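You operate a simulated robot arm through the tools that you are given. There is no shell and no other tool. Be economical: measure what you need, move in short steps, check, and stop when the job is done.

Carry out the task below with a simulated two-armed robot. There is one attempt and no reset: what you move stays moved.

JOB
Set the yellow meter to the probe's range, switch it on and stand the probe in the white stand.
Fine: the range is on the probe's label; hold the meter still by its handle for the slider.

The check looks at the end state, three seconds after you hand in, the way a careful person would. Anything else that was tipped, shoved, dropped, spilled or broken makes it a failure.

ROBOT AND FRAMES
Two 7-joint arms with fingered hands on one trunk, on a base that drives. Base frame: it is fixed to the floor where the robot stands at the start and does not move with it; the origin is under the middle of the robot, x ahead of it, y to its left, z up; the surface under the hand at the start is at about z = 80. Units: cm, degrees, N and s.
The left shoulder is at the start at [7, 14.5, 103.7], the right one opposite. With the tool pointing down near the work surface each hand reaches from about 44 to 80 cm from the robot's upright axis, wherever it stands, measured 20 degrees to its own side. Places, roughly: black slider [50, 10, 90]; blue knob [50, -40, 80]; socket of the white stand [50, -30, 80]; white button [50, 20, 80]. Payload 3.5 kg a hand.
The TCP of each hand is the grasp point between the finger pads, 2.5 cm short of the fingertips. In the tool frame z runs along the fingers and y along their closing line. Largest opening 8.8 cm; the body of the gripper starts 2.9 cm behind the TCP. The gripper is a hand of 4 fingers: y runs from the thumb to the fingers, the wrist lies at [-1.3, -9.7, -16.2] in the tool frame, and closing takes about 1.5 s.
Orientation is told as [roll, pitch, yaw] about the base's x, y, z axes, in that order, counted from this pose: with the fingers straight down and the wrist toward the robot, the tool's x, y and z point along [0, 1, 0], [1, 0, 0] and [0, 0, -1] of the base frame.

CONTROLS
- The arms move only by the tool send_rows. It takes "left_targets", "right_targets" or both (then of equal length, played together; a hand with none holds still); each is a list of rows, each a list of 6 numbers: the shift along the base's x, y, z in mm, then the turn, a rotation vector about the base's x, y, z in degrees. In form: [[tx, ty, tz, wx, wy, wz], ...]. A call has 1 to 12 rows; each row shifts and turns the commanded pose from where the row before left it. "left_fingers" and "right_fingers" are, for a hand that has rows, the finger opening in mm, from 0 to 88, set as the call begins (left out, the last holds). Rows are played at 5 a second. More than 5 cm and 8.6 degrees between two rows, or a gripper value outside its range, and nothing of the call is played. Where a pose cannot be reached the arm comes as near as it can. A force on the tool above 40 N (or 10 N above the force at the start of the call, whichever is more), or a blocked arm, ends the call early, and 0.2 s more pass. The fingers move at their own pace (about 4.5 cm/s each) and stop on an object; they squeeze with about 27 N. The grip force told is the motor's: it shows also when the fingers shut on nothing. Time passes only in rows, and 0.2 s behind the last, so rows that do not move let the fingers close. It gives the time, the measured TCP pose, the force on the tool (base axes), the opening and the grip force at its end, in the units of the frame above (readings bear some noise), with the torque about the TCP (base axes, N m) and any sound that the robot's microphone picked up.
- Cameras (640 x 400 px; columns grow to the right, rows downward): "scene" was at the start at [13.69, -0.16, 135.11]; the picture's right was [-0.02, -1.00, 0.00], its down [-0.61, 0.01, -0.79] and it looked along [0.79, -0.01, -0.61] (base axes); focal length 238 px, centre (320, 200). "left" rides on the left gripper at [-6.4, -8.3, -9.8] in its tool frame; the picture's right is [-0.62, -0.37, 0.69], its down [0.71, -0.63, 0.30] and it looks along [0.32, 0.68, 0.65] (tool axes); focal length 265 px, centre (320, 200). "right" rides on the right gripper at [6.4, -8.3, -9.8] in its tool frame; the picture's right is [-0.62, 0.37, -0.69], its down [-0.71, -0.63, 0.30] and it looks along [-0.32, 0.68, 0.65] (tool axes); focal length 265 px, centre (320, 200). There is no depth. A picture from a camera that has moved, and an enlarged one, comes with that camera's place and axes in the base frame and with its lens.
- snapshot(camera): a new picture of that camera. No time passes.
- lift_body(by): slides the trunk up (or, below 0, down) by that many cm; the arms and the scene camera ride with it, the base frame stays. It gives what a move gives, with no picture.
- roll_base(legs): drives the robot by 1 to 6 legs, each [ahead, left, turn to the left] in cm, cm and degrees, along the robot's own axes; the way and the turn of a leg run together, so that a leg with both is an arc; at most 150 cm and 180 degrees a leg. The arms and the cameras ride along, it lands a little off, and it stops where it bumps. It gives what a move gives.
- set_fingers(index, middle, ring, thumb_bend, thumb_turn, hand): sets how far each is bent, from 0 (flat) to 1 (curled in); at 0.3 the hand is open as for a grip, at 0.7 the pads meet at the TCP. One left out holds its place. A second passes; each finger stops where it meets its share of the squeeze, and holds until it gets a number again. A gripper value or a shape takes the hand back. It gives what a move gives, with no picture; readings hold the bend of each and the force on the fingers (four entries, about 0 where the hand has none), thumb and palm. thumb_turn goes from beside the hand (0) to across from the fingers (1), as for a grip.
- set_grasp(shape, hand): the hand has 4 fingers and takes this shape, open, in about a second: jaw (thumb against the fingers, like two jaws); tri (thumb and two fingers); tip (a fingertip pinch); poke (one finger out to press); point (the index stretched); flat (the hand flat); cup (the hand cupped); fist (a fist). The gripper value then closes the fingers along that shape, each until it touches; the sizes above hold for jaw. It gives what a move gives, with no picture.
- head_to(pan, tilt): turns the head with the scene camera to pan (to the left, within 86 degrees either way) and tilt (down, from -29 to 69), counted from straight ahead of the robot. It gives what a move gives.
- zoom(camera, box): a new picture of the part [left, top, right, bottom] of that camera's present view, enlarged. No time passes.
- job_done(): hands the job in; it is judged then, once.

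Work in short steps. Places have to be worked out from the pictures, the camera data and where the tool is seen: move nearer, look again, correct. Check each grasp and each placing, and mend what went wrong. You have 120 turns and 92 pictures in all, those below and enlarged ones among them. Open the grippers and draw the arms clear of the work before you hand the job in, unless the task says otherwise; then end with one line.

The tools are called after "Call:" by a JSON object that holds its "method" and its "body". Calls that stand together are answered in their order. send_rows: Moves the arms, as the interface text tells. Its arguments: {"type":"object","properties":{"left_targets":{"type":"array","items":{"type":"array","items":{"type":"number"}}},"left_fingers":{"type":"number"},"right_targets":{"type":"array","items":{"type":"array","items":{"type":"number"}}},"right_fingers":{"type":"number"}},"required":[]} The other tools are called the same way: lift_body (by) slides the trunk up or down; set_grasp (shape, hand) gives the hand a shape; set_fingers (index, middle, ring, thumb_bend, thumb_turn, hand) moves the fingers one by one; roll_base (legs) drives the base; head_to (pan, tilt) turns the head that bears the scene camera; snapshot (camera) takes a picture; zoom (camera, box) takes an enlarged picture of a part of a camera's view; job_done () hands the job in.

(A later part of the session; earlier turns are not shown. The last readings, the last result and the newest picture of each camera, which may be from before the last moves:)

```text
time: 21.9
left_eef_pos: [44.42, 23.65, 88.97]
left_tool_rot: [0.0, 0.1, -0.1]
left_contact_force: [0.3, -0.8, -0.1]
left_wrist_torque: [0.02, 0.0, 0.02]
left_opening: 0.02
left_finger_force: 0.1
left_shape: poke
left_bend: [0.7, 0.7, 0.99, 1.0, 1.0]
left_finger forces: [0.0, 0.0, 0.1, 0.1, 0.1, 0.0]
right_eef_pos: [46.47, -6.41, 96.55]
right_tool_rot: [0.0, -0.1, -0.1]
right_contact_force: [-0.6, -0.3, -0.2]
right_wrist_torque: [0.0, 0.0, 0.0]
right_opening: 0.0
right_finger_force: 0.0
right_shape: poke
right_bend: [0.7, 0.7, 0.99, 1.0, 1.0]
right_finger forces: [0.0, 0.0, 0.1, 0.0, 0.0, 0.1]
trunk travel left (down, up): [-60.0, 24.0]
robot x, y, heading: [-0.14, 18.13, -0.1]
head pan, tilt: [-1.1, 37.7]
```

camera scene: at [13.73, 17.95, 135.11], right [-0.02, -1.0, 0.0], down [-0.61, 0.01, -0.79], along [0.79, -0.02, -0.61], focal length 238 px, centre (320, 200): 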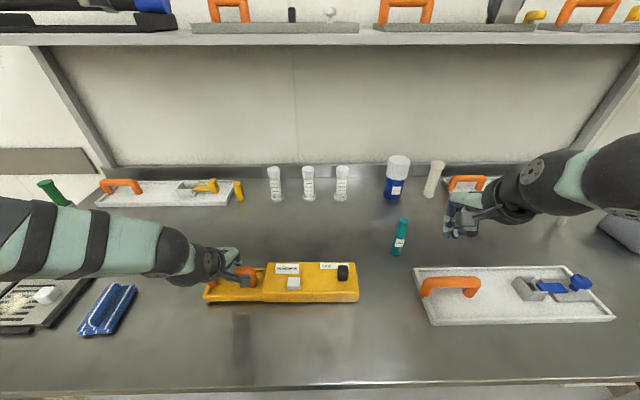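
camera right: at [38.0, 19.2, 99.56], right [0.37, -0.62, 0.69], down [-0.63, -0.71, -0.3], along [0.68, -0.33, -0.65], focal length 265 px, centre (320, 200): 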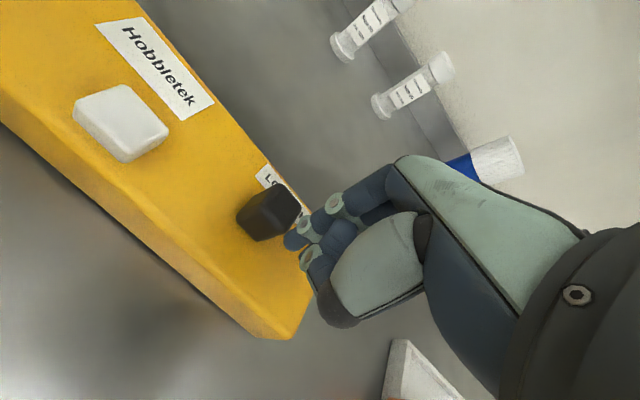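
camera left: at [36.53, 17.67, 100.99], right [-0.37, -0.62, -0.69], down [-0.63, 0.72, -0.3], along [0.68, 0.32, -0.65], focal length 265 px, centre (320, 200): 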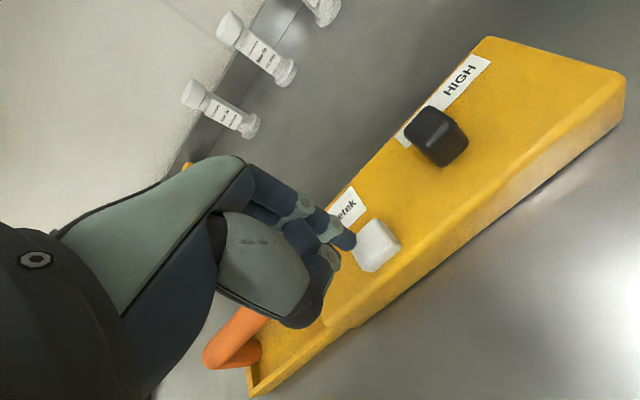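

Still no contact force; I go down further in 2 mm steps.

Call:
{"method": "send_rows", "body": {"left_targets": [[0, 0, -2, 0, 0, 0], [0, 0, -2, 0, 0, 0], [0, 0, -2, 0, 0, 0]]}}

Call:
{"method": "zoom", "body": {"camera": "left", "box": [280, 160, 480, 285]}}

```text
time: 22.7
left_eef_pos: [44.55, 23.65, 88.41]
left_tool_rot: [0.0, 0.0, -0.1]
left_contact_force: [-0.6, 1.7, -0.4]
left_wrist_torque: [-0.02, -0.02, 0.01]
left_opening: 0.01
left_finger_force: 0.1
left_shape: poke
left_bend: [0.7, 0.7, 0.99, 1.0, 1.0]
left_finger forces: [0.0, 0.0, 0.0, 0.0, 0.0, 0.1]
right_eef_pos: [46.35, -6.43, 96.65]
right_tool_rot: [0.0, 0.1, -0.1]
right_contact_force: [-0.1, 0.4, 0.2]
right_wrist_torque: [-0.02, -0.03, -0.03]
right_opening: 0.0
right_finger_force: 0.1
right_shape: poke
right_bend: [0.7, 0.7, 0.99, 1.0, 1.0]
right_finger forces: [0.0, 0.1, 0.0, 0.0, 0.0, 0.0]
trunk travel left (down, up): [-60.0, 24.0]
robot x, y, heading: [-0.15, 18.1, -0.3]
head pan, tilt: [-1.1, 37.7]
```

```text
3.20 times, centred on (380, 222) of left
camera zoom: at [36.16, 17.2, 98.33], right [-0.37, -0.62, -0.69], down [-0.63, 0.72, -0.3], along [0.68, 0.32, -0.65], focal length 849 px, centre (128, 128)
```

zoom: 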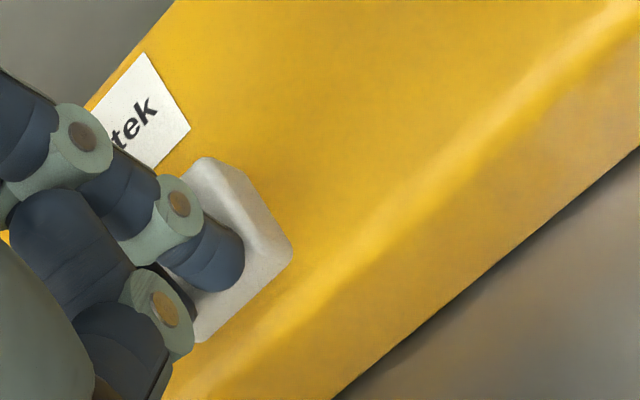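

Tip still above the button, centred well. I keep going down.

Call:
{"method": "send_rows", "body": {"left_targets": [[0, 0, -2, 0, 0, 0], [0, 0, -2, 0, 0, 0], [0, 0, -2, 0, 0, 0], [0, 0, -1, 0, 0, 0]]}}

Call:
{"method": "zoom", "body": {"camera": "left", "box": [280, 160, 480, 285]}}

```text
time: 23.7
left_eef_pos: [44.39, 23.72, 87.75]
left_tool_rot: [0.1, -0.1, 0.0]
left_contact_force: [0.2, -1.1, 3.2]
left_wrist_torque: [-0.03, -0.04, 0.01]
left_opening: 0.0
left_finger_force: 0.1
left_shape: poke
left_bend: [0.7, 0.7, 0.99, 1.0, 1.0]
left_finger forces: [3.3, 0.0, 0.0, 0.0, 0.0, 0.0]
right_eef_pos: [46.3, -6.33, 96.66]
right_tool_rot: [0.0, 0.0, -0.1]
right_contact_force: [0.9, -0.4, -0.4]
right_wrist_torque: [0.03, -0.01, 0.01]
right_opening: 0.0
right_finger_force: 0.1
right_shape: poke
right_bend: [0.7, 0.7, 0.99, 1.0, 1.0]
right_finger forces: [0.0, 0.0, 0.1, 0.0, 0.0, 0.1]
trunk travel left (down, up): [-60.0, 24.0]
robot x, y, heading: [0.27, 18.01, -0.0]
head pan, tilt: [-1.1, 37.7]
heard: click
```

```text
3.20 times, centred on (380, 222) of left
camera zoom: at [36.16, 17.2, 97.66], right [-0.37, -0.62, -0.69], down [-0.63, 0.72, -0.3], along [0.68, 0.32, -0.65], focal length 849 px, centre (128, 128)
```

zoom: 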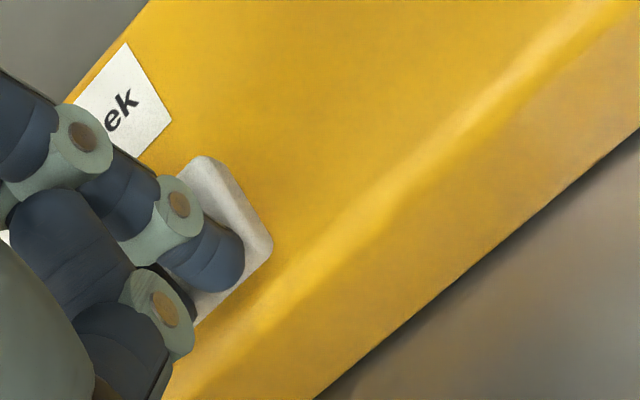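

Click heard. I lift the finger straight off and check the meter.

Call:
{"method": "send_rows", "body": {"left_targets": [[0, 0, 15, 0, 0, 0], [0, 0, 40, 0, 0, 0], [0, 20, 45, 0, 0, 0], [0, 30, 40, 0, 0, 0], [0, 40, 30, 0, 0, 0], [0, 45, 20, 0, 0, 0], [0, 45, 20, 0, 0, 0]]}}

Call:
{"method": "zoom", "body": {"camera": "scene", "box": [180, 220, 380, 345]}}

```text
time: 25.3
left_eef_pos: [44.53, 42.06, 108.75]
left_tool_rot: [-0.1, 0.0, -0.1]
left_contact_force: [0.3, -0.9, -0.7]
left_wrist_torque: [-0.02, 0.0, 0.03]
left_opening: 0.0
left_finger_force: 0.1
left_shape: poke
left_bend: [0.7, 0.7, 0.99, 1.0, 1.0]
left_finger forces: [0.2, 0.1, 0.0, 0.0, 0.0, 0.1]
right_eef_pos: [46.38, -6.31, 96.64]
right_tool_rot: [0.0, 0.0, -0.1]
right_contact_force: [-0.5, -0.3, 0.7]
right_wrist_torque: [-0.01, 0.0, 0.01]
right_opening: 0.0
right_finger_force: 0.0
right_shape: poke
right_bend: [0.7, 0.7, 0.99, 1.0, 1.0]
right_finger forces: [0.0, 0.0, 0.1, 0.1, 0.0, 0.0]
trunk travel left (down, up): [-60.0, 24.0]
robot x, y, heading: [0.55, 18.04, -0.1]
head pan, tilt: [-1.1, 37.7]
```

```text
3.20 times, centred on (280, 282) of scene
camera zoom: at [13.7, 18.19, 135.11], right [-0.02, -1.0, 0.0], down [-0.61, 0.01, -0.79], along [0.79, -0.02, -0.61], focal length 761 px, centre (448, -64)
```

zoom: 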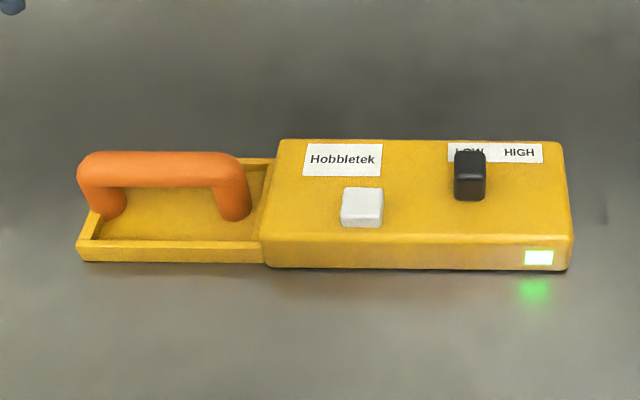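

The green light is on and the slider is at LOW: the meter is done. I raise the right hand, open it as a jaw, and drive the base right toward the stand.

Call:
{"method": "send_rows", "body": {"right_targets": [[0, 0, 40, 0, 0, 0], [0, 0, 40, 0, 0, 0], [0, 0, 30, 0, 0, 0]]}}

Call:
{"method": "set_grasp", "body": {"shape": "jaw", "hand": "right"}}

Call:
{"method": "roll_base", "body": {"legs": [[0, -28, 0]]}}

Call:
{"method": "zoom", "body": {"camera": "scene", "box": [300, 180, 540, 330]}}

Call:
{"method": "snapshot", "body": {"camera": "right"}}

Call:
{"method": "snapshot", "body": {"camera": "scene"}}

```text
time: 26.1
left_eef_pos: [44.42, 41.77, 108.79]
left_tool_rot: [0.0, -0.1, -0.1]
left_contact_force: [0.0, 0.3, -0.9]
left_wrist_torque: [-0.01, 0.0, -0.01]
left_opening: 0.0
left_finger_force: 0.1
left_shape: poke
left_bend: [0.7, 0.7, 0.99, 1.0, 1.0]
left_finger forces: [0.0, 0.0, 0.0, 0.0, 0.0, 0.1]
right_eef_pos: [46.29, -6.5, 107.83]
right_tool_rot: [0.0, 0.0, -0.1]
right_contact_force: [-0.3, 0.3, 0.4]
right_wrist_torque: [0.02, 0.0, -0.01]
right_opening: 0.0
right_finger_force: 0.1
right_shape: poke
right_bend: [0.7, 0.7, 0.99, 1.0, 1.0]
right_finger forces: [0.0, 0.0, 0.1, 0.0, 0.0, 0.0]
trunk travel left (down, up): [-60.0, 24.0]
robot x, y, heading: [0.26, 18.34, -0.2]
head pan, tilt: [-1.1, 37.7]
```

```text
time: 27.0
left_eef_pos: [44.6, 41.83, 108.76]
left_tool_rot: [0.0, 0.1, -0.1]
left_contact_force: [-0.8, 0.0, 0.2]
left_wrist_torque: [0.01, -0.02, 0.02]
left_opening: 0.0
left_finger_force: 0.1
left_shape: poke
left_bend: [0.7, 0.7, 0.99, 1.0, 1.0]
left_finger forces: [0.1, 0.0, 0.0, 0.0, 0.0, 0.0]
right_eef_pos: [46.25, -6.41, 107.68]
right_tool_rot: [0.0, 0.1, -0.3]
right_contact_force: [0.0, -0.6, 0.1]
right_wrist_torque: [0.01, 0.01, -0.03]
right_opening: 8.77
right_finger_force: 0.1
right_shape: jaw
right_bend: [0.3, 0.3, 0.3, 0.3, 0.98]
right_finger forces: [0.0, 0.1, 0.0, 0.0, 0.1, 0.0]
trunk travel left (down, up): [-60.0, 24.0]
robot x, y, heading: [-0.25, 18.25, -0.2]
head pan, tilt: [-1.1, 37.7]
```

```text
time: 29.0
left_eef_pos: [44.36, 13.89, 108.89]
left_tool_rot: [-0.1, 0.0, 0.0]
left_contact_force: [-0.5, -0.6, 0.7]
left_wrist_torque: [-0.01, 0.01, 0.03]
left_opening: 0.0
left_finger_force: 0.1
left_shape: poke
left_bend: [0.7, 0.7, 0.99, 1.0, 1.0]
left_finger forces: [0.1, 0.1, 0.0, 0.1, 0.0, 0.0]
right_eef_pos: [46.32, -34.23, 107.72]
right_tool_rot: [-0.1, 0.1, 0.1]
right_contact_force: [-0.2, 0.9, 0.6]
right_wrist_torque: [0.01, 0.02, -0.01]
right_opening: 8.79
right_finger_force: 0.0
right_shape: jaw
right_bend: [0.3, 0.3, 0.3, 0.3, 0.98]
right_finger forces: [0.0, 0.1, 0.0, 0.0, 0.1, 0.0]
trunk travel left (down, up): [-60.0, 24.0]
robot x, y, heading: [0.27, -9.58, -0.0]
head pan, tilt: [-1.1, 37.7]
```

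```text
2.67 times, centred on (420, 255) of scene
camera zoom: at [13.7, -9.96, 135.11], right [-0.02, -1.0, 0.0], down [-0.61, 0.01, -0.79], along [0.79, -0.01, -0.61], focal length 634 px, centre (53, 53)
```

zoom: 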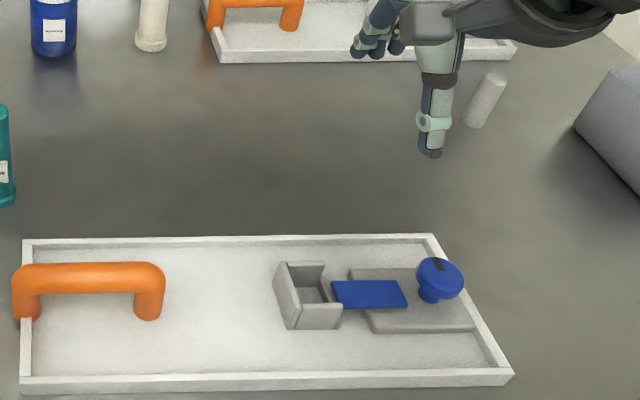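

```text
54 pictures are left
camera right: at [37.98, -27.87, 117.64], right [0.37, -0.62, 0.69], down [-0.63, -0.71, -0.3], along [0.68, -0.32, -0.65], focal length 265 px, centre (320, 200)
```

right: 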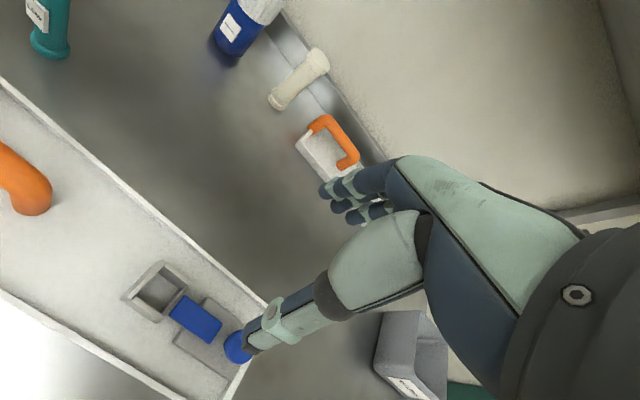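

```text
53 pictures are left
camera scene: at [13.7, -9.96, 135.11], right [-0.02, -1.0, 0.0], down [-0.61, 0.01, -0.79], along [0.79, -0.01, -0.61], focal length 238 px, centre (320, 200)
```

scene: 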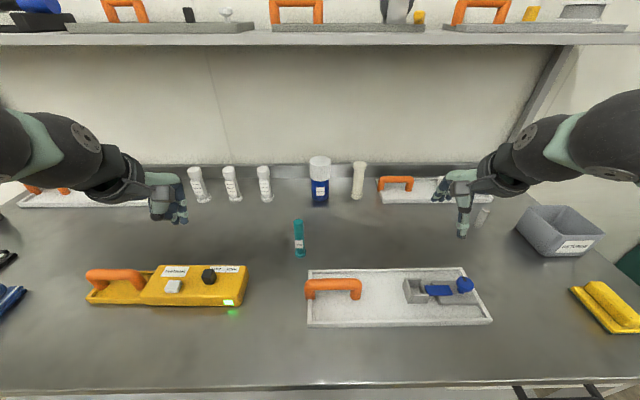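

I zoom in on the socket and jaw with both cameras to judge opening and height.

Call:
{"method": "zoom", "body": {"camera": "right", "box": [110, 240, 270, 370]}}

Call:
{"method": "zoom", "body": {"camera": "scene", "box": [390, 260, 490, 322]}}

```text
3.08 times, centred on (190, 305) of right
camera zoom: at [37.98, -27.87, 117.64], right [0.37, -0.62, 0.69], down [-0.63, -0.71, -0.3], along [0.68, -0.32, -0.65], focal length 817 px, centre (720, -123)
```

zoom: 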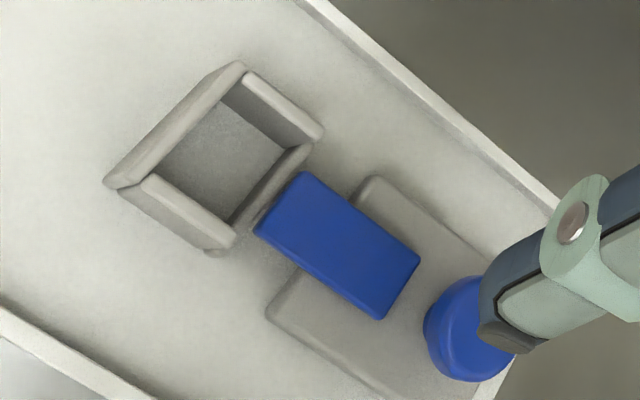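

```text
6.40 times, centred on (440, 291) of scene
camera zoom: at [13.7, -9.96, 135.11], right [-0.02, -1.0, 0.0], down [-0.61, 0.01, -0.79], along [0.79, -0.01, -0.61], focal length 1521 px, centre (-448, -382)
```

zoom: 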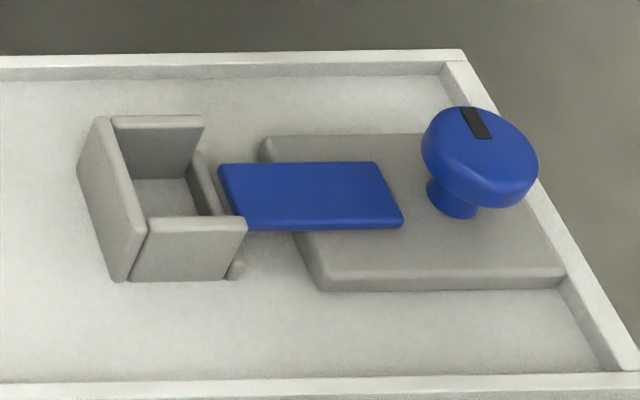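

The socket is open: its walls top out at z≈86.2, and its inside spans about x 42.6–46, y -31.3 to -34.5. I move the right hand toward the probe to locate it precisely, and the left hand further aside.

Call:
{"method": "send_rows", "body": {"right_targets": [[14, 44, 0, 0, 0, 0], [14, 44, 0, 0, 0, 0], [14, 44, 0, 0, 0, 0], [14, 44, 0, 0, 0, 0], [11, 44, 0, 0, 0, 0]], "left_targets": [[0, 30, 15, 0, 0, 0], [0, 30, 15, 0, 0, 0], [0, 30, 15, 0, 0, 0], [0, 30, 15, 0, 0, 0], [0, 0, 0, 0, 0, 0]]}}

Call:
{"method": "snapshot", "body": {"camera": "right"}}

Call:
{"method": "zoom", "body": {"camera": "scene", "box": [250, 190, 350, 270]}}

```text
time: 30.2
left_eef_pos: [44.73, 26.04, 114.71]
left_tool_rot: [-0.1, 0.2, 0.0]
left_contact_force: [0.4, 0.5, 0.3]
left_wrist_torque: [0.0, -0.01, -0.02]
left_opening: 0.01
left_finger_force: 0.1
left_shape: poke
left_bend: [0.7, 0.7, 0.99, 1.0, 1.0]
left_finger forces: [0.0, 0.0, 0.0, 0.0, 0.0, 0.1]
right_eef_pos: [53.12, -12.14, 107.64]
right_tool_rot: [0.0, 0.1, 0.0]
right_contact_force: [0.6, 0.1, 0.2]
right_wrist_torque: [0.0, -0.01, -0.04]
right_opening: 8.81
right_finger_force: 0.0
right_shape: jaw
right_bend: [0.3, 0.3, 0.3, 0.3, 0.98]
right_finger forces: [0.0, 0.0, 0.0, 0.0, 0.0, 0.0]
trunk travel left (down, up): [-60.0, 24.0]
robot x, y, heading: [0.32, -9.9, 0.1]
head pan, tilt: [-1.1, 37.7]
```

```text
50 pictures are left
camera right: at [44.71, -5.71, 117.49], right [0.37, -0.62, 0.69], down [-0.63, -0.71, -0.3], along [0.68, -0.32, -0.65], focal length 265 px, centre (320, 200)
```

right: 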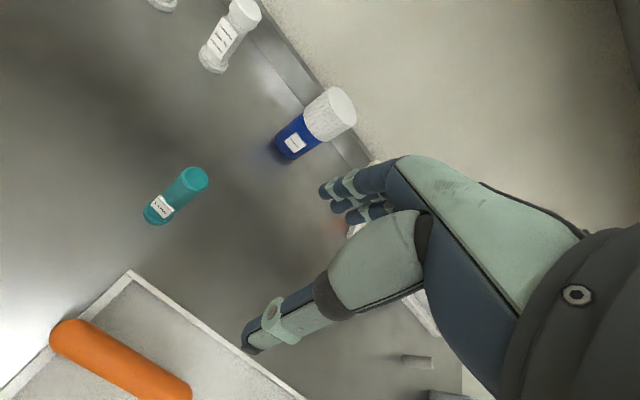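

```text
5.00 times, centred on (300, 230) of scene
camera zoom: at [13.77, -9.86, 135.1], right [-0.02, -1.0, 0.0], down [-0.61, 0.01, -0.79], along [0.79, -0.01, -0.61], focal length 1189 px, centre (420, 50)
```

zoom: 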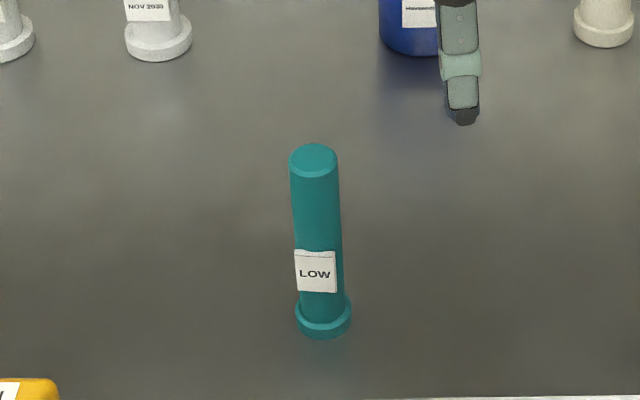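

The probe stands at about (58.9, -4.75), 13 cm tall with a 2.5 cm shaft. I bring the right hand above it and look.

Call:
{"method": "send_rows", "body": {"right_targets": [[19, 25, 0, 0, 0, 0], [19, 25, 0, 0, 0, 0], [20, 24, -15, 0, 0, 0]]}}

Call:
{"method": "snapshot", "body": {"camera": "right"}}

Call:
{"method": "snapshot", "body": {"camera": "scene"}}

```text
time: 31.0
left_eef_pos: [44.73, 25.79, 114.77]
left_tool_rot: [0.0, 0.0, 0.0]
left_contact_force: [0.2, 0.0, 0.5]
left_wrist_torque: [0.0, -0.02, 0.02]
left_opening: 0.02
left_finger_force: 0.0
left_shape: poke
left_bend: [0.7, 0.7, 0.99, 1.0, 1.0]
left_finger forces: [0.0, 0.0, 0.1, 0.0, 0.0, 0.1]
right_eef_pos: [59.02, -5.07, 106.97]
right_tool_rot: [0.9, -0.2, -0.2]
right_contact_force: [-0.7, 0.2, -0.6]
right_wrist_torque: [0.0, 0.01, 0.02]
right_opening: 8.8
right_finger_force: 0.0
right_shape: jaw
right_bend: [0.3, 0.3, 0.3, 0.3, 0.98]
right_finger forces: [0.0, 0.1, 0.0, 0.1, 0.0, 0.1]
trunk travel left (down, up): [-60.0, 24.0]
robot x, y, heading: [0.02, -9.7, -0.1]
head pan, tilt: [-1.1, 37.7]
```

```text
48 pictures are left
camera right: at [50.65, 1.2, 116.94], right [0.36, -0.63, 0.69], down [-0.63, -0.71, -0.32], along [0.69, -0.32, -0.65], focal length 265 px, centre (320, 200)
```

right: 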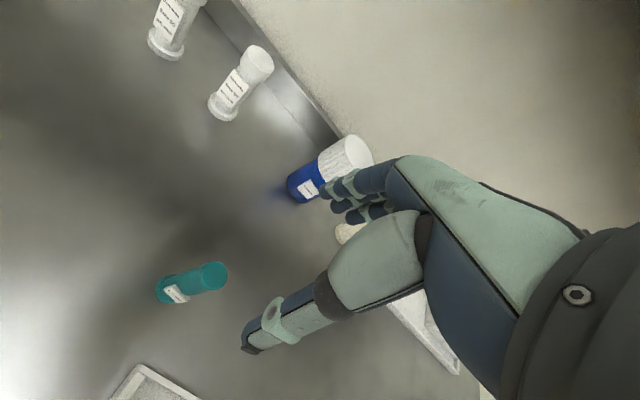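

```text
47 pictures are left
camera scene: at [13.81, -9.95, 135.1], right [-0.02, -1.0, 0.0], down [-0.61, 0.01, -0.79], along [0.79, -0.01, -0.61], focal length 238 px, centre (320, 200)
```

scene: 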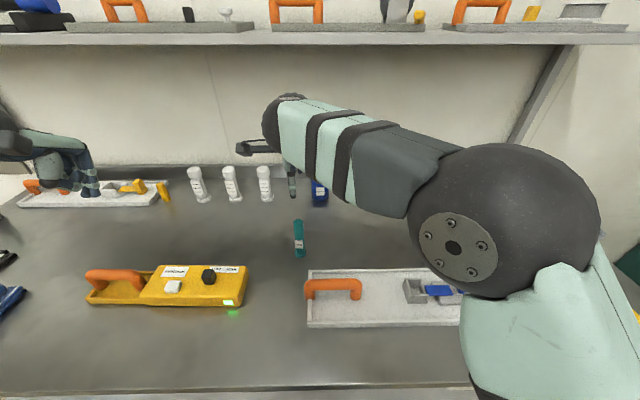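

Hovering over the probe. I lower to z≈97 (tips just above the probe's top), re-level and look.

Call:
{"method": "send_rows", "body": {"right_targets": [[0, 0, -30, 0, 0, 0], [0, 0, -30, 0, 0, 0], [0, 0, -30, 0, 0, 0], [0, 0, 0, 0, 0, 0]]}}

Call:
{"method": "snapshot", "body": {"camera": "right"}}

Call:
{"method": "zoom", "body": {"camera": "scene", "box": [250, 190, 350, 270]}}

```text
time: 32.0
left_eef_pos: [44.56, 25.78, 114.86]
left_tool_rot: [-0.1, 0.0, -0.1]
left_contact_force: [0.8, 0.5, 0.8]
left_wrist_torque: [0.01, 0.01, 0.0]
left_opening: 0.02
left_finger_force: 0.1
left_shape: poke
left_bend: [0.7, 0.7, 0.99, 1.0, 1.0]
left_finger forces: [0.1, 0.0, 0.0, 0.0, 0.0, 0.0]
right_eef_pos: [59.1, -5.2, 97.35]
right_tool_rot: [0.5, 0.0, -0.3]
right_contact_force: [-0.4, -0.4, 0.3]
right_wrist_torque: [0.02, -0.05, 0.04]
right_opening: 8.78
right_finger_force: 0.1
right_shape: jaw
right_bend: [0.3, 0.3, 0.3, 0.3, 0.98]
right_finger forces: [0.1, 0.1, 0.0, 0.0, 0.0, 0.0]
trunk travel left (down, up): [-60.0, 24.0]
robot x, y, heading: [0.23, -10.12, -0.0]
head pan, tilt: [-1.1, 37.7]
```

```text
46 pictures are left
camera right: at [50.71, 1.2, 107.32], right [0.36, -0.63, 0.69], down [-0.64, -0.71, -0.31], along [0.68, -0.32, -0.66], focal length 265 px, centre (320, 200)
```

right: 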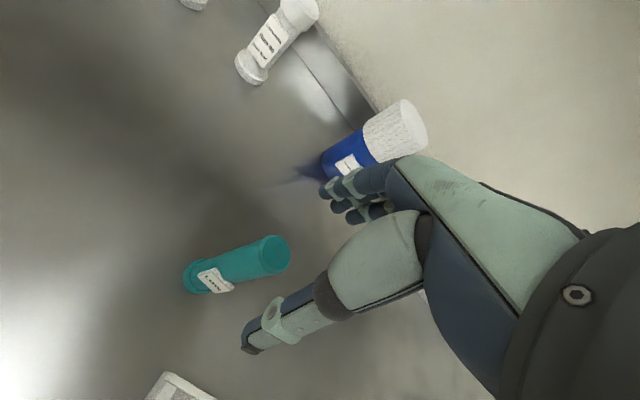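

```text
5.00 times, centred on (300, 230) of scene
camera zoom: at [13.68, -9.99, 135.11], right [-0.02, -1.0, 0.0], down [-0.61, 0.01, -0.79], along [0.79, -0.01, -0.61], focal length 1189 px, centre (420, 50)
```

zoom: 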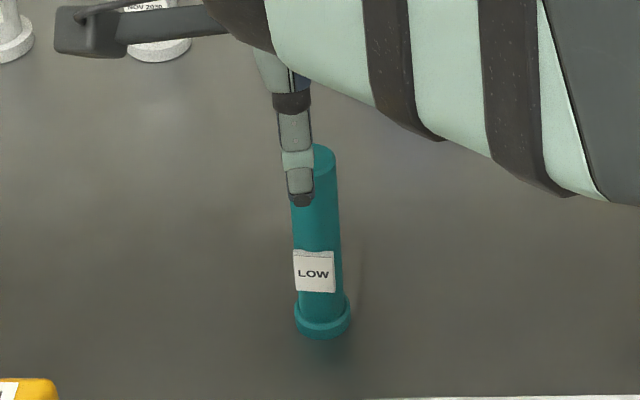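

Probe top agrees: (58.9, -4.85). I make a small correction and lower to grasp height z≈91, then close.

Call:
{"method": "send_rows", "body": {"right_targets": [[-2, 3, -20, 0, 0, 0], [0, 0, -20, 0, 0, 0], [0, 0, -15, 0, 0, 0], [0, 0, -8, 0, 0, 0], [0, 0, 0, 0, 0, 0]]}}

Call:
{"method": "snapshot", "body": {"camera": "right"}}

```text
time: 33.2
left_eef_pos: [44.62, 25.67, 114.88]
left_tool_rot: [0.1, 0.0, 0.0]
left_contact_force: [-0.2, 0.0, -0.7]
left_wrist_torque: [0.04, -0.07, -0.02]
left_opening: 0.01
left_finger_force: 0.1
left_shape: poke
left_bend: [0.7, 0.7, 0.99, 1.0, 1.0]
left_finger forces: [0.1, 0.0, 0.0, 0.0, 0.0, 0.0]
right_eef_pos: [58.96, -5.22, 91.23]
right_tool_rot: [0.8, 0.1, -0.8]
right_contact_force: [0.0, 0.2, 0.4]
right_wrist_torque: [0.0, 0.01, -0.01]
right_opening: 8.79
right_finger_force: 0.1
right_shape: jaw
right_bend: [0.3, 0.3, 0.3, 0.3, 0.98]
right_finger forces: [0.0, 0.0, 0.0, 0.0, 0.1, 0.0]
trunk travel left (down, up): [-60.0, 24.0]
robot x, y, heading: [-0.07, -9.96, 0.3]
head pan, tilt: [-1.1, 37.7]
```

```text
44 pictures are left
camera right: at [50.77, 1.17, 101.17], right [0.36, -0.64, 0.68], down [-0.64, -0.7, -0.31], along [0.68, -0.33, -0.66], focal length 265 px, centre (320, 200)
```

right: 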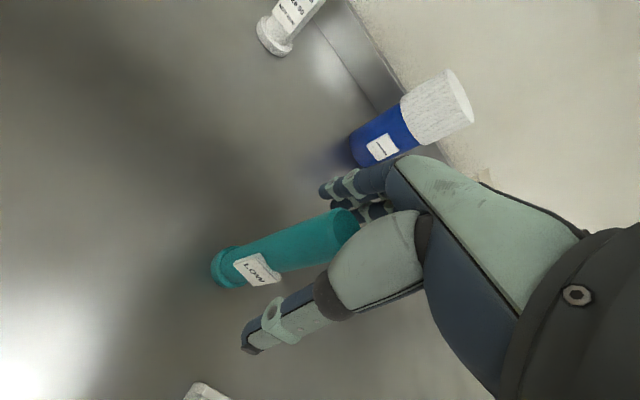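

The probe is between thumb and fingers. I close gently.

Call:
{"method": "send_rows", "body": {"right_targets": [[0, 0, 0, 0, 0, 0], [0, 0, 0, 0, 0, 0], [0, 0, 0, 0, 0, 0], [0, 0, 0, 0, 0, 0], [0, 0, 0, 0, 0, 0], [0, 0, 0, 0, 0, 0], [0, 0, 0, 0, 0, 0], [0, 0, 0, 0, 0, 0]], "right_fingers": 10}}

Call:
{"method": "snapshot", "body": {"camera": "right"}}

Call:
{"method": "zoom", "body": {"camera": "scene", "box": [250, 190, 350, 270]}}

```text
time: 35.0
left_eef_pos: [44.56, 25.76, 114.81]
left_tool_rot: [-0.1, 0.0, 0.0]
left_contact_force: [0.6, -0.2, -0.6]
left_wrist_torque: [0.01, -0.04, -0.01]
left_opening: 0.01
left_finger_force: 0.1
left_shape: poke
left_bend: [0.7, 0.7, 0.99, 1.0, 1.0]
left_finger forces: [0.1, 0.0, 0.1, 0.0, 0.0, 0.0]
right_eef_pos: [59.0, -5.15, 91.12]
right_tool_rot: [0.7, 0.3, -0.8]
right_contact_force: [0.5, -0.7, 0.1]
right_wrist_torque: [0.0, -0.01, -0.01]
right_opening: 1.9
right_finger_force: 26.9
right_shape: jaw
right_bend: [0.74, 0.6, 0.65, 0.76, 1.0]
right_finger forces: [14.7, 8.5, 0.1, 0.0, 23.0, 0.1]
trunk travel left (down, up): [-60.0, 24.0]
robot x, y, heading: [0.11, -10.29, 0.1]
head pan, tilt: [-1.1, 37.7]
```

```text
43 pictures are left
camera right: at [50.73, 1.23, 101.1], right [0.36, -0.63, 0.68], down [-0.64, -0.7, -0.31], along [0.68, -0.32, -0.66], focal length 265 px, centre (320, 200)
```

right: 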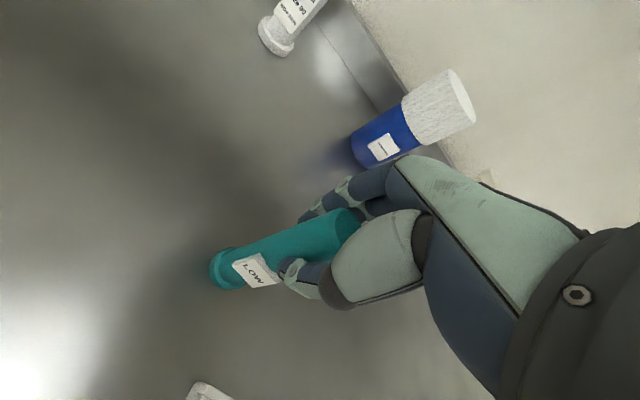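

```text
5.00 times, centred on (300, 230) of scene
camera zoom: at [13.72, -10.0, 135.11], right [-0.02, -1.0, 0.0], down [-0.61, 0.01, -0.79], along [0.79, -0.01, -0.61], focal length 1189 px, centre (420, 50)
```

zoom: 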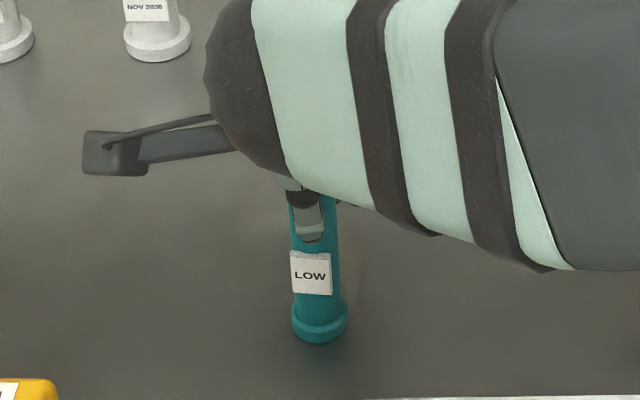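

Gripped well (27 N) and the probe stands upright. I lift 11 cm.

Call:
{"method": "send_rows", "body": {"right_targets": [[0, 0, 20, 0, 0, 0], [0, 0, 40, 0, 0, 0], [0, 0, 50, 0, 0, 0], [0, 0, 0, 0, 0, 0]]}}

Call:
{"method": "snapshot", "body": {"camera": "right"}}

Call:
{"method": "snapshot", "body": {"camera": "scene"}}

```text
time: 36.0
left_eef_pos: [44.71, 25.89, 114.8]
left_tool_rot: [0.1, 0.1, 0.1]
left_contact_force: [-0.5, -0.1, -0.2]
left_wrist_torque: [-0.01, -0.01, 0.0]
left_opening: 0.02
left_finger_force: 0.1
left_shape: poke
left_bend: [0.7, 0.7, 0.99, 1.0, 1.0]
left_finger forces: [0.0, 0.1, 0.0, 0.1, 0.0, 0.1]
right_eef_pos: [59.28, -5.67, 102.06]
right_tool_rot: [1.4, 0.6, -1.2]
right_contact_force: [-0.3, -0.6, 0.6]
right_wrist_torque: [0.0, -0.02, -0.02]
right_opening: 1.9
right_finger_force: 26.7
right_shape: jaw
right_bend: [0.74, 0.6, 0.65, 0.76, 1.0]
right_finger forces: [14.8, 8.5, 0.0, 0.0, 23.0, 0.0]
trunk travel left (down, up): [-60.0, 24.0]
robot x, y, heading: [-0.31, -9.93, -0.2]
head pan, tilt: [-1.1, 37.7]
```

```text
41 pictures are left
camera right: at [51.1, 0.67, 112.23], right [0.36, -0.64, 0.68], down [-0.65, -0.69, -0.32], along [0.67, -0.32, -0.67], focal length 265 px, centre (320, 200)
```

right: 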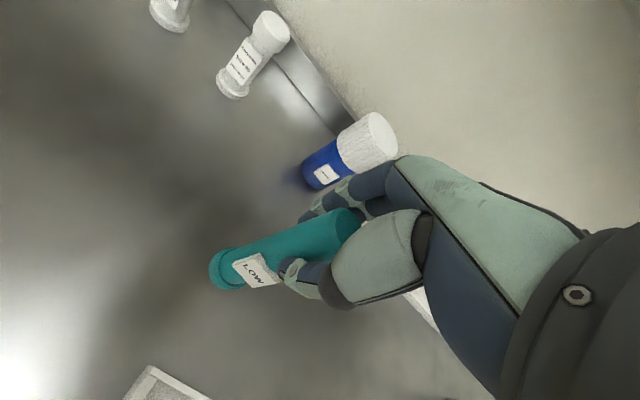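

```text
40 pictures are left
camera scene: at [13.79, -10.0, 135.1], right [-0.02, -1.0, 0.0], down [-0.61, 0.01, -0.79], along [0.79, -0.01, -0.61], focal length 238 px, centre (320, 200)
```

scene: 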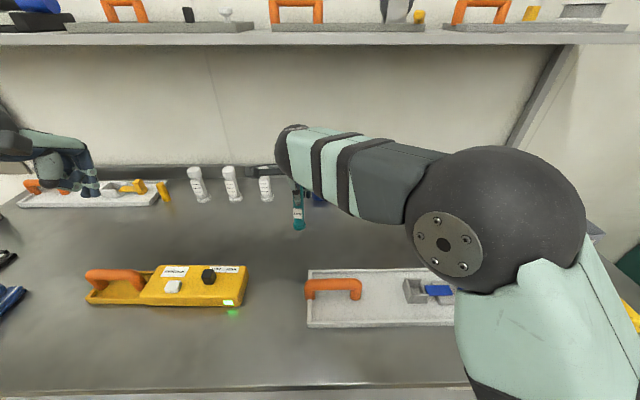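

The probe is held clear. I carry it to above the socket at constant height.

Call:
{"method": "send_rows", "body": {"right_targets": [[-18, -34, 2, 0, 0, 0], [-18, -34, 2, 0, 0, 0], [-18, -34, 2, 0, 0, 0], [-18, -34, 2, 0, 0, 0], [-18, -34, 0, 0, 0, 0], [-18, -34, 0, 0, 0, 0], [-18, -34, 0, 0, 0, 0], [-17, -34, 0, 0, 0, 0], [0, 0, 0, 0, 0, 0]]}}

Call:
{"method": "snapshot", "body": {"camera": "right"}}

Call:
{"method": "zoom", "body": {"camera": "scene", "box": [370, 200, 530, 325]}}

```text
time: 38.0
left_eef_pos: [44.53, 25.96, 114.68]
left_tool_rot: [-0.1, -0.1, 0.1]
left_contact_force: [0.0, 0.3, -0.2]
left_wrist_torque: [0.01, -0.03, 0.01]
left_opening: 0.0
left_finger_force: 0.0
left_shape: poke
left_bend: [0.7, 0.7, 0.99, 1.0, 1.0]
left_finger forces: [0.0, 0.0, 0.0, 0.0, 0.0, 0.1]
right_eef_pos: [44.37, -31.69, 102.66]
right_tool_rot: [-0.2, 0.0, 0.0]
right_contact_force: [-0.2, 0.4, -0.6]
right_wrist_torque: [-0.04, -0.02, 0.0]
right_opening: 1.88
right_finger_force: 27.1
right_shape: jaw
right_bend: [0.74, 0.6, 0.65, 0.76, 1.0]
right_finger forces: [14.8, 8.6, 0.0, 0.0, 22.9, 0.1]
trunk travel left (down, up): [-60.0, 24.0]
robot x, y, heading: [-0.06, -9.47, 0.3]
head pan, tilt: [-1.1, 37.7]
```

```text
39 pictures are left
camera right: at [35.91, -25.29, 112.58], right [0.37, -0.62, 0.69], down [-0.63, -0.72, -0.3], along [0.68, -0.32, -0.65], focal length 265 px, centre (320, 200)
```

right: 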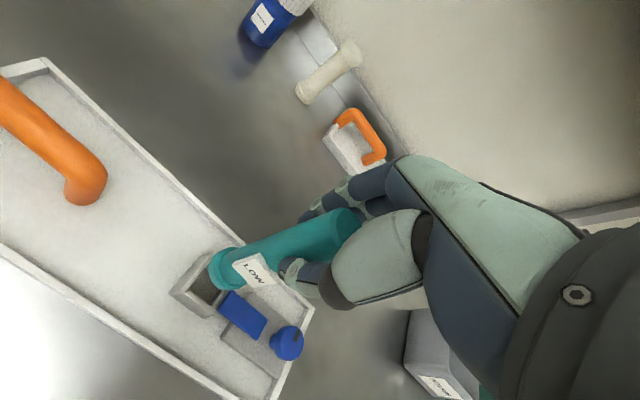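

```text
3.20 times, centred on (450, 262) of scene
camera zoom: at [13.74, -9.88, 135.1], right [-0.02, -1.0, 0.0], down [-0.61, 0.01, -0.79], along [0.79, -0.01, -0.61], focal length 761 px, centre (-96, 0)
```

zoom: 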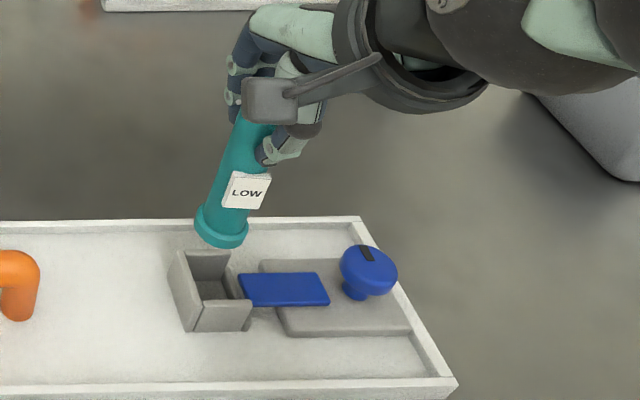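

Probe bottom is at about (44.0, -31.25, 91.6). I zoom to refine the socket's inner centre.

Call:
{"method": "zoom", "body": {"camera": "right", "box": [150, 220, 310, 345]}}

Call:
{"method": "zoom", "body": {"camera": "scene", "box": [410, 240, 490, 310]}}

```text
3.20 times, centred on (230, 282) of right
camera zoom: at [35.91, -25.29, 112.58], right [0.37, -0.62, 0.69], down [-0.63, -0.72, -0.3], along [0.68, -0.32, -0.65], focal length 849 px, centre (608, -64)
```

zoom: 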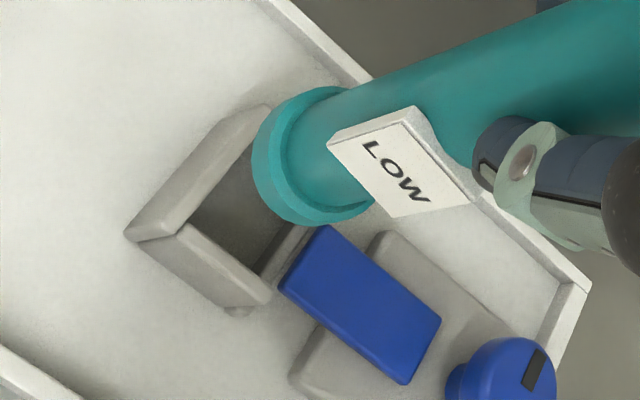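

```text
5.71 times, centred on (450, 275) of scene
camera zoom: at [13.74, -9.88, 135.1], right [-0.02, -1.0, 0.0], down [-0.61, 0.01, -0.79], along [0.79, -0.01, -0.61], focal length 1358 px, centre (-423, -229)
```

zoom: 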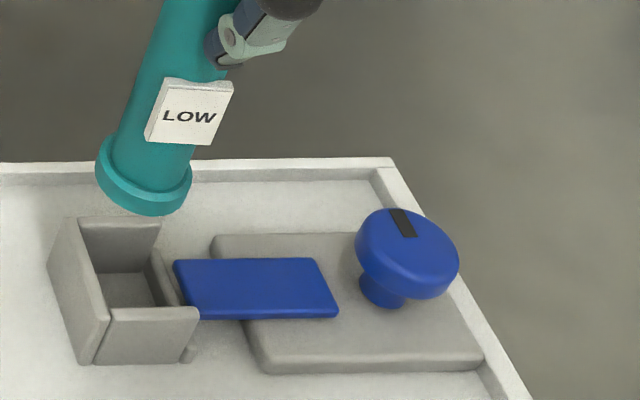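

Inner socket centre comes to about (44.25, -32.8). I shift (+2.5, -17 mm), undo the ~0.9° roll acquired since the grasp, lower until the flange is just above the rim, then check.

Call:
{"method": "send_rows", "body": {"right_targets": [[2.5, -17, 0, 0.9, 0, 0], [0, 0, -20, 0, 0, 0], [0, 0, -22, 0, 0, 0], [0, 0, 0, 0, 0, 0]]}}

Call:
{"method": "zoom", "body": {"camera": "right", "box": [150, 200, 310, 325]}}

Call:
{"method": "zoom", "body": {"camera": "scene", "box": [400, 240, 480, 310]}}

```text
time: 39.0
left_eef_pos: [44.74, 25.82, 114.8]
left_tool_rot: [0.0, -0.1, 0.0]
left_contact_force: [0.2, 0.0, -0.1]
left_wrist_torque: [0.01, 0.01, 0.04]
left_opening: 0.01
left_finger_force: 0.1
left_shape: poke
left_bend: [0.7, 0.7, 0.99, 1.0, 1.0]
left_finger forces: [0.0, 0.0, 0.0, 0.1, 0.0, 0.0]
right_eef_pos: [44.46, -33.45, 98.48]
right_tool_rot: [0.9, 0.0, 0.0]
right_contact_force: [0.4, -0.4, -1.0]
right_wrist_torque: [-0.01, -0.03, 0.01]
right_opening: 1.91
right_finger_force: 26.9
right_shape: jaw
right_bend: [0.74, 0.6, 0.65, 0.76, 1.0]
right_finger forces: [14.9, 8.7, 0.0, 0.0, 22.8, 0.1]
trunk travel left (down, up): [-60.0, 24.0]
robot x, y, heading: [0.26, -10.1, -0.0]
head pan, tilt: [-1.1, 37.7]
```

```text
3.20 times, centred on (230, 262) of right
camera zoom: at [36.15, -27.28, 108.53], right [0.37, -0.63, 0.68], down [-0.63, -0.71, -0.32], along [0.68, -0.31, -0.66], focal length 849 px, centre (608, 0)
```

zoom: 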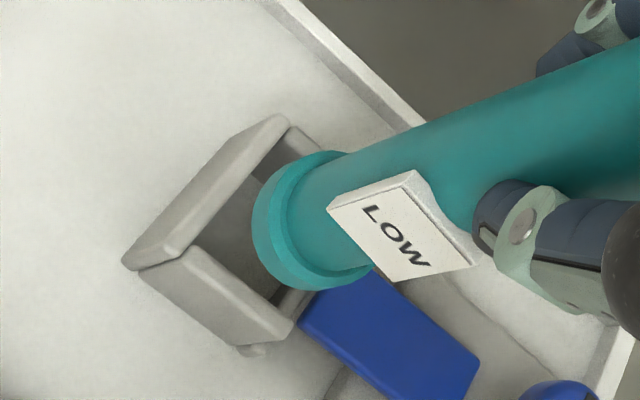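

```text
5.71 times, centred on (440, 275) of scene
camera zoom: at [13.68, -10.05, 135.11], right [-0.02, -1.0, 0.0], down [-0.61, 0.01, -0.79], along [0.79, -0.01, -0.61], focal length 1358 px, centre (-366, -229)
```

zoom: 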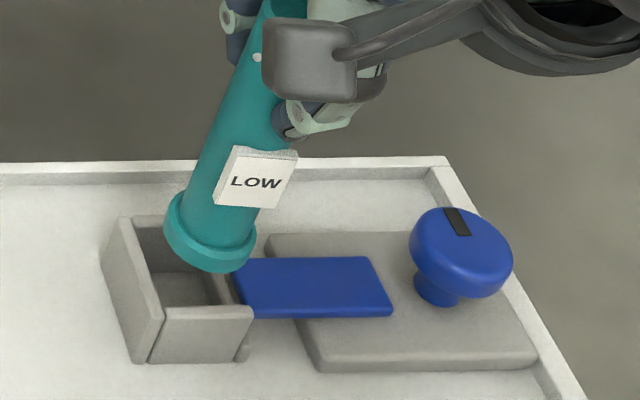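

The bottom is about (44.45, -33.1), just above the rim. I nudge (-2, +3 mm) and lower 1.5 cm into the socket, watching the force.

Call:
{"method": "send_rows", "body": {"right_targets": [[-2, 3, 0, 0, 0, 0], [0, 0, -5, 0, 0, 0], [0, 0, -5, 0, 0, 0], [0, 0, -5, 0, 0, 0], [0, 0, -5, 0, 0, 0]]}}

Call:
{"method": "zoom", "body": {"camera": "right", "box": [150, 200, 310, 325]}}

Call:
{"method": "zoom", "body": {"camera": "scene", "box": [400, 240, 480, 310]}}

```text
time: 40.2
left_eef_pos: [44.61, 25.75, 114.92]
left_tool_rot: [0.1, 0.0, 0.0]
left_contact_force: [0.0, 0.9, 0.2]
left_wrist_torque: [0.03, -0.01, 0.02]
left_opening: 0.0
left_finger_force: 0.1
left_shape: poke
left_bend: [0.7, 0.7, 0.99, 1.0, 1.0]
left_finger forces: [0.0, 0.0, 0.0, 0.0, 0.0, 0.0]
right_eef_pos: [44.46, -33.16, 96.55]
right_tool_rot: [1.0, 0.0, 0.0]
right_contact_force: [-0.1, -0.3, -0.4]
right_wrist_torque: [0.01, 0.0, 0.0]
right_opening: 1.9
right_finger_force: 26.6
right_shape: jaw
right_bend: [0.74, 0.6, 0.65, 0.76, 1.0]
right_finger forces: [14.9, 8.8, 0.1, 0.0, 22.9, 0.0]
trunk travel left (down, up): [-60.0, 24.0]
robot x, y, heading: [0.05, -10.03, -0.1]
head pan, tilt: [-1.1, 37.7]
```

```text
3.20 times, centred on (230, 262) of right
camera zoom: at [36.03, -26.98, 106.53], right [0.37, -0.63, 0.68], down [-0.63, -0.71, -0.32], along [0.68, -0.31, -0.66], focal length 849 px, centre (608, 0)
```

zoom: 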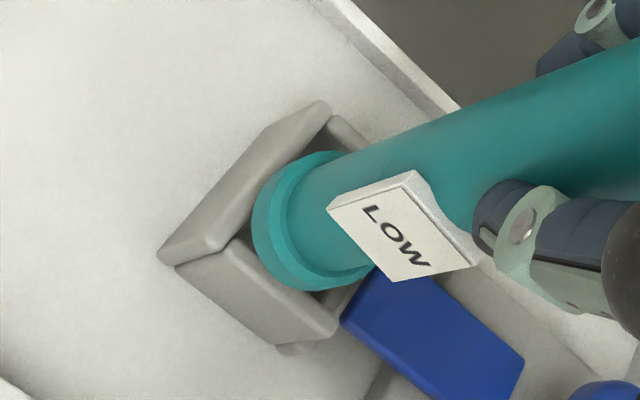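

```text
5.71 times, centred on (440, 275) of scene
camera zoom: at [13.72, -10.02, 135.11], right [-0.02, -1.0, 0.0], down [-0.61, 0.01, -0.79], along [0.79, -0.01, -0.61], focal length 1358 px, centre (-366, -229)
```

zoom: 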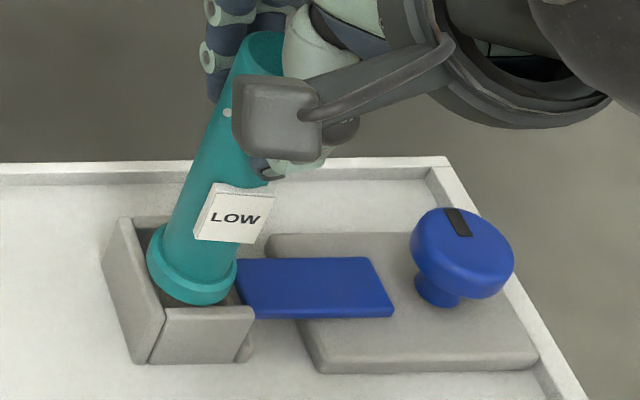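

It enters the socket freely with no force. I keep lowering in 5 mm steps.

Call:
{"method": "send_rows", "body": {"right_targets": [[0, 0, -5, 0, 0, 0], [0, 0, -5, 0, 0, 0], [0, 0, -5, 0, 0, 0], [0, 0, -5, 0, 0, 0]]}}

Call:
{"method": "zoom", "body": {"camera": "right", "box": [150, 200, 310, 325]}}

Call:
{"method": "zoom", "body": {"camera": "scene", "box": [400, 240, 480, 310]}}

```text
time: 41.2
left_eef_pos: [44.38, 25.64, 114.86]
left_tool_rot: [0.0, 0.0, 0.0]
left_contact_force: [0.4, 0.1, -1.2]
left_wrist_torque: [0.03, 0.01, 0.03]
left_opening: 0.01
left_finger_force: 0.1
left_shape: poke
left_bend: [0.7, 0.7, 0.99, 1.0, 1.0]
left_finger forces: [0.0, 0.1, 0.1, 0.1, 0.0, 0.0]
right_eef_pos: [44.72, -33.17, 95.5]
right_tool_rot: [0.9, -1.7, -0.1]
right_contact_force: [-3.6, -4.5, 26.7]
right_wrist_torque: [-0.11, 0.17, -0.04]
right_opening: 2.14
right_finger_force: 26.9
right_shape: jaw
right_bend: [0.74, 0.59, 0.66, 0.77, 1.0]
right_finger forces: [16.6, 11.6, 0.1, 0.0, 31.6, 0.1]
trunk travel left (down, up): [-60.0, 24.0]
robot x, y, heading: [-0.16, -9.71, -0.1]
head pan, tilt: [-1.1, 37.7]
stopped in row 4 (right hand): the force on the tool passed its limit at 42 N (the readings are from after the stop); the commanded pose is now the measured one
```

```text
3.20 times, centred on (230, 262) of right
camera zoom: at [36.07, -26.91, 105.26], right [0.35, -0.63, 0.69], down [-0.62, -0.71, -0.33], along [0.7, -0.31, -0.64], focal length 849 px, centre (608, 0)
```

zoom: 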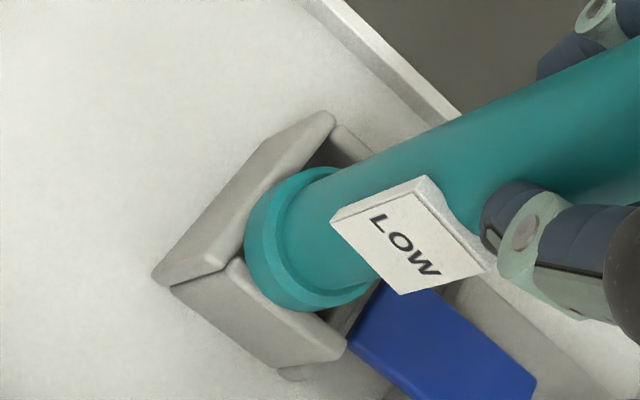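

```text
5.71 times, centred on (440, 275) of scene
camera zoom: at [13.41, -9.98, 135.15], right [-0.02, -1.0, 0.0], down [-0.61, 0.01, -0.79], along [0.79, -0.01, -0.61], focal length 1358 px, centre (-366, -229)
```

zoom: 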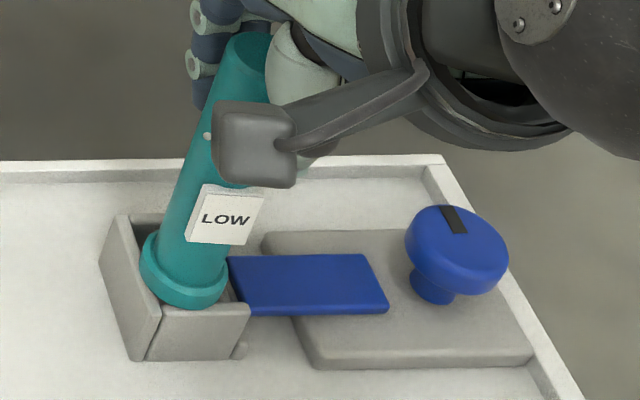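

The flange came down on the front-left rim, so the rim is lower (≈85.2) and the socket centre is nearer (44.85, -33.3). I raise, undo the pitch, shift (+4, -5 mm) and look again.

Call:
{"method": "send_rows", "body": {"right_targets": [[0, 0, 8, 0, 0, 0], [0, 0, 8, 0, 1.7, 0], [2, -5, 0, 0, 0, 0], [0, 0, 0, 0, 0, 0]]}}

Call:
{"method": "zoom", "body": {"camera": "right", "box": [150, 200, 310, 325]}}

Call:
{"method": "zoom", "body": {"camera": "scene", "box": [400, 240, 480, 310]}}

```text
time: 42.2
left_eef_pos: [44.6, 25.73, 114.7]
left_tool_rot: [0.0, 0.0, 0.0]
left_contact_force: [0.1, -0.4, 0.9]
left_wrist_torque: [-0.01, 0.02, 0.0]
left_opening: 0.0
left_finger_force: 0.0
left_shape: poke
left_bend: [0.7, 0.7, 0.99, 1.0, 1.0]
left_finger forces: [0.0, 0.0, 0.0, 0.0, 0.0, 0.1]
right_eef_pos: [44.95, -33.64, 96.74]
right_tool_rot: [1.0, 0.8, 0.0]
right_contact_force: [1.1, 0.3, -0.7]
right_wrist_torque: [0.0, 0.04, -0.01]
right_opening: 2.04
right_finger_force: 26.9
right_shape: jaw
right_bend: [0.74, 0.59, 0.66, 0.77, 1.0]
right_finger forces: [16.0, 9.0, 0.1, 0.0, 23.8, 0.1]
trunk travel left (down, up): [-60.0, 24.0]
robot x, y, heading: [-0.05, -9.62, -0.1]
head pan, tilt: [-1.1, 37.7]
```

```text
3.20 times, centred on (230, 262) of right
camera zoom: at [36.7, -27.43, 106.78], right [0.38, -0.63, 0.68], down [-0.63, -0.71, -0.31], along [0.67, -0.31, -0.67], focal length 849 px, centre (608, 0)
```

zoom: 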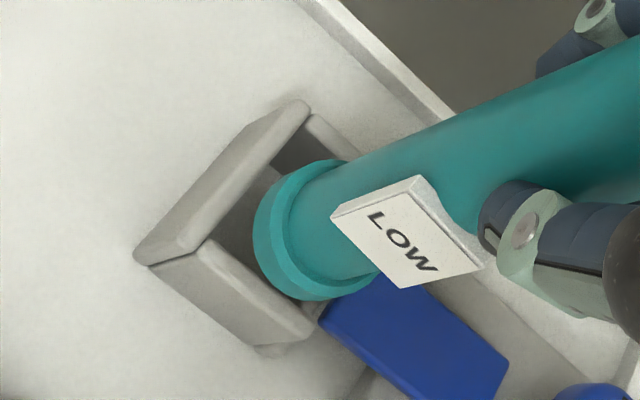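

```text
5.71 times, centred on (440, 275) of scene
camera zoom: at [13.75, -10.02, 135.1], right [-0.02, -1.0, 0.0], down [-0.61, 0.01, -0.79], along [0.79, -0.01, -0.61], focal length 1358 px, centre (-366, -229)
```

zoom: 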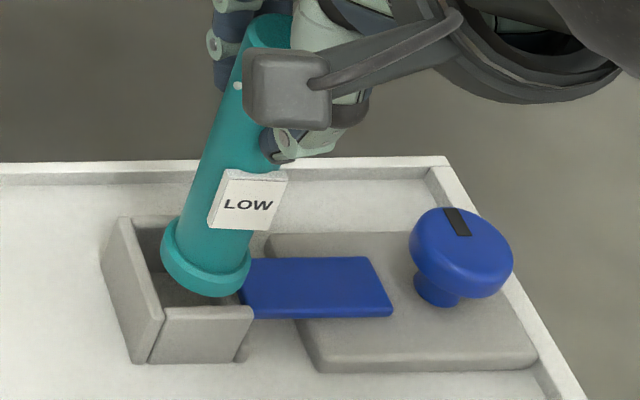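

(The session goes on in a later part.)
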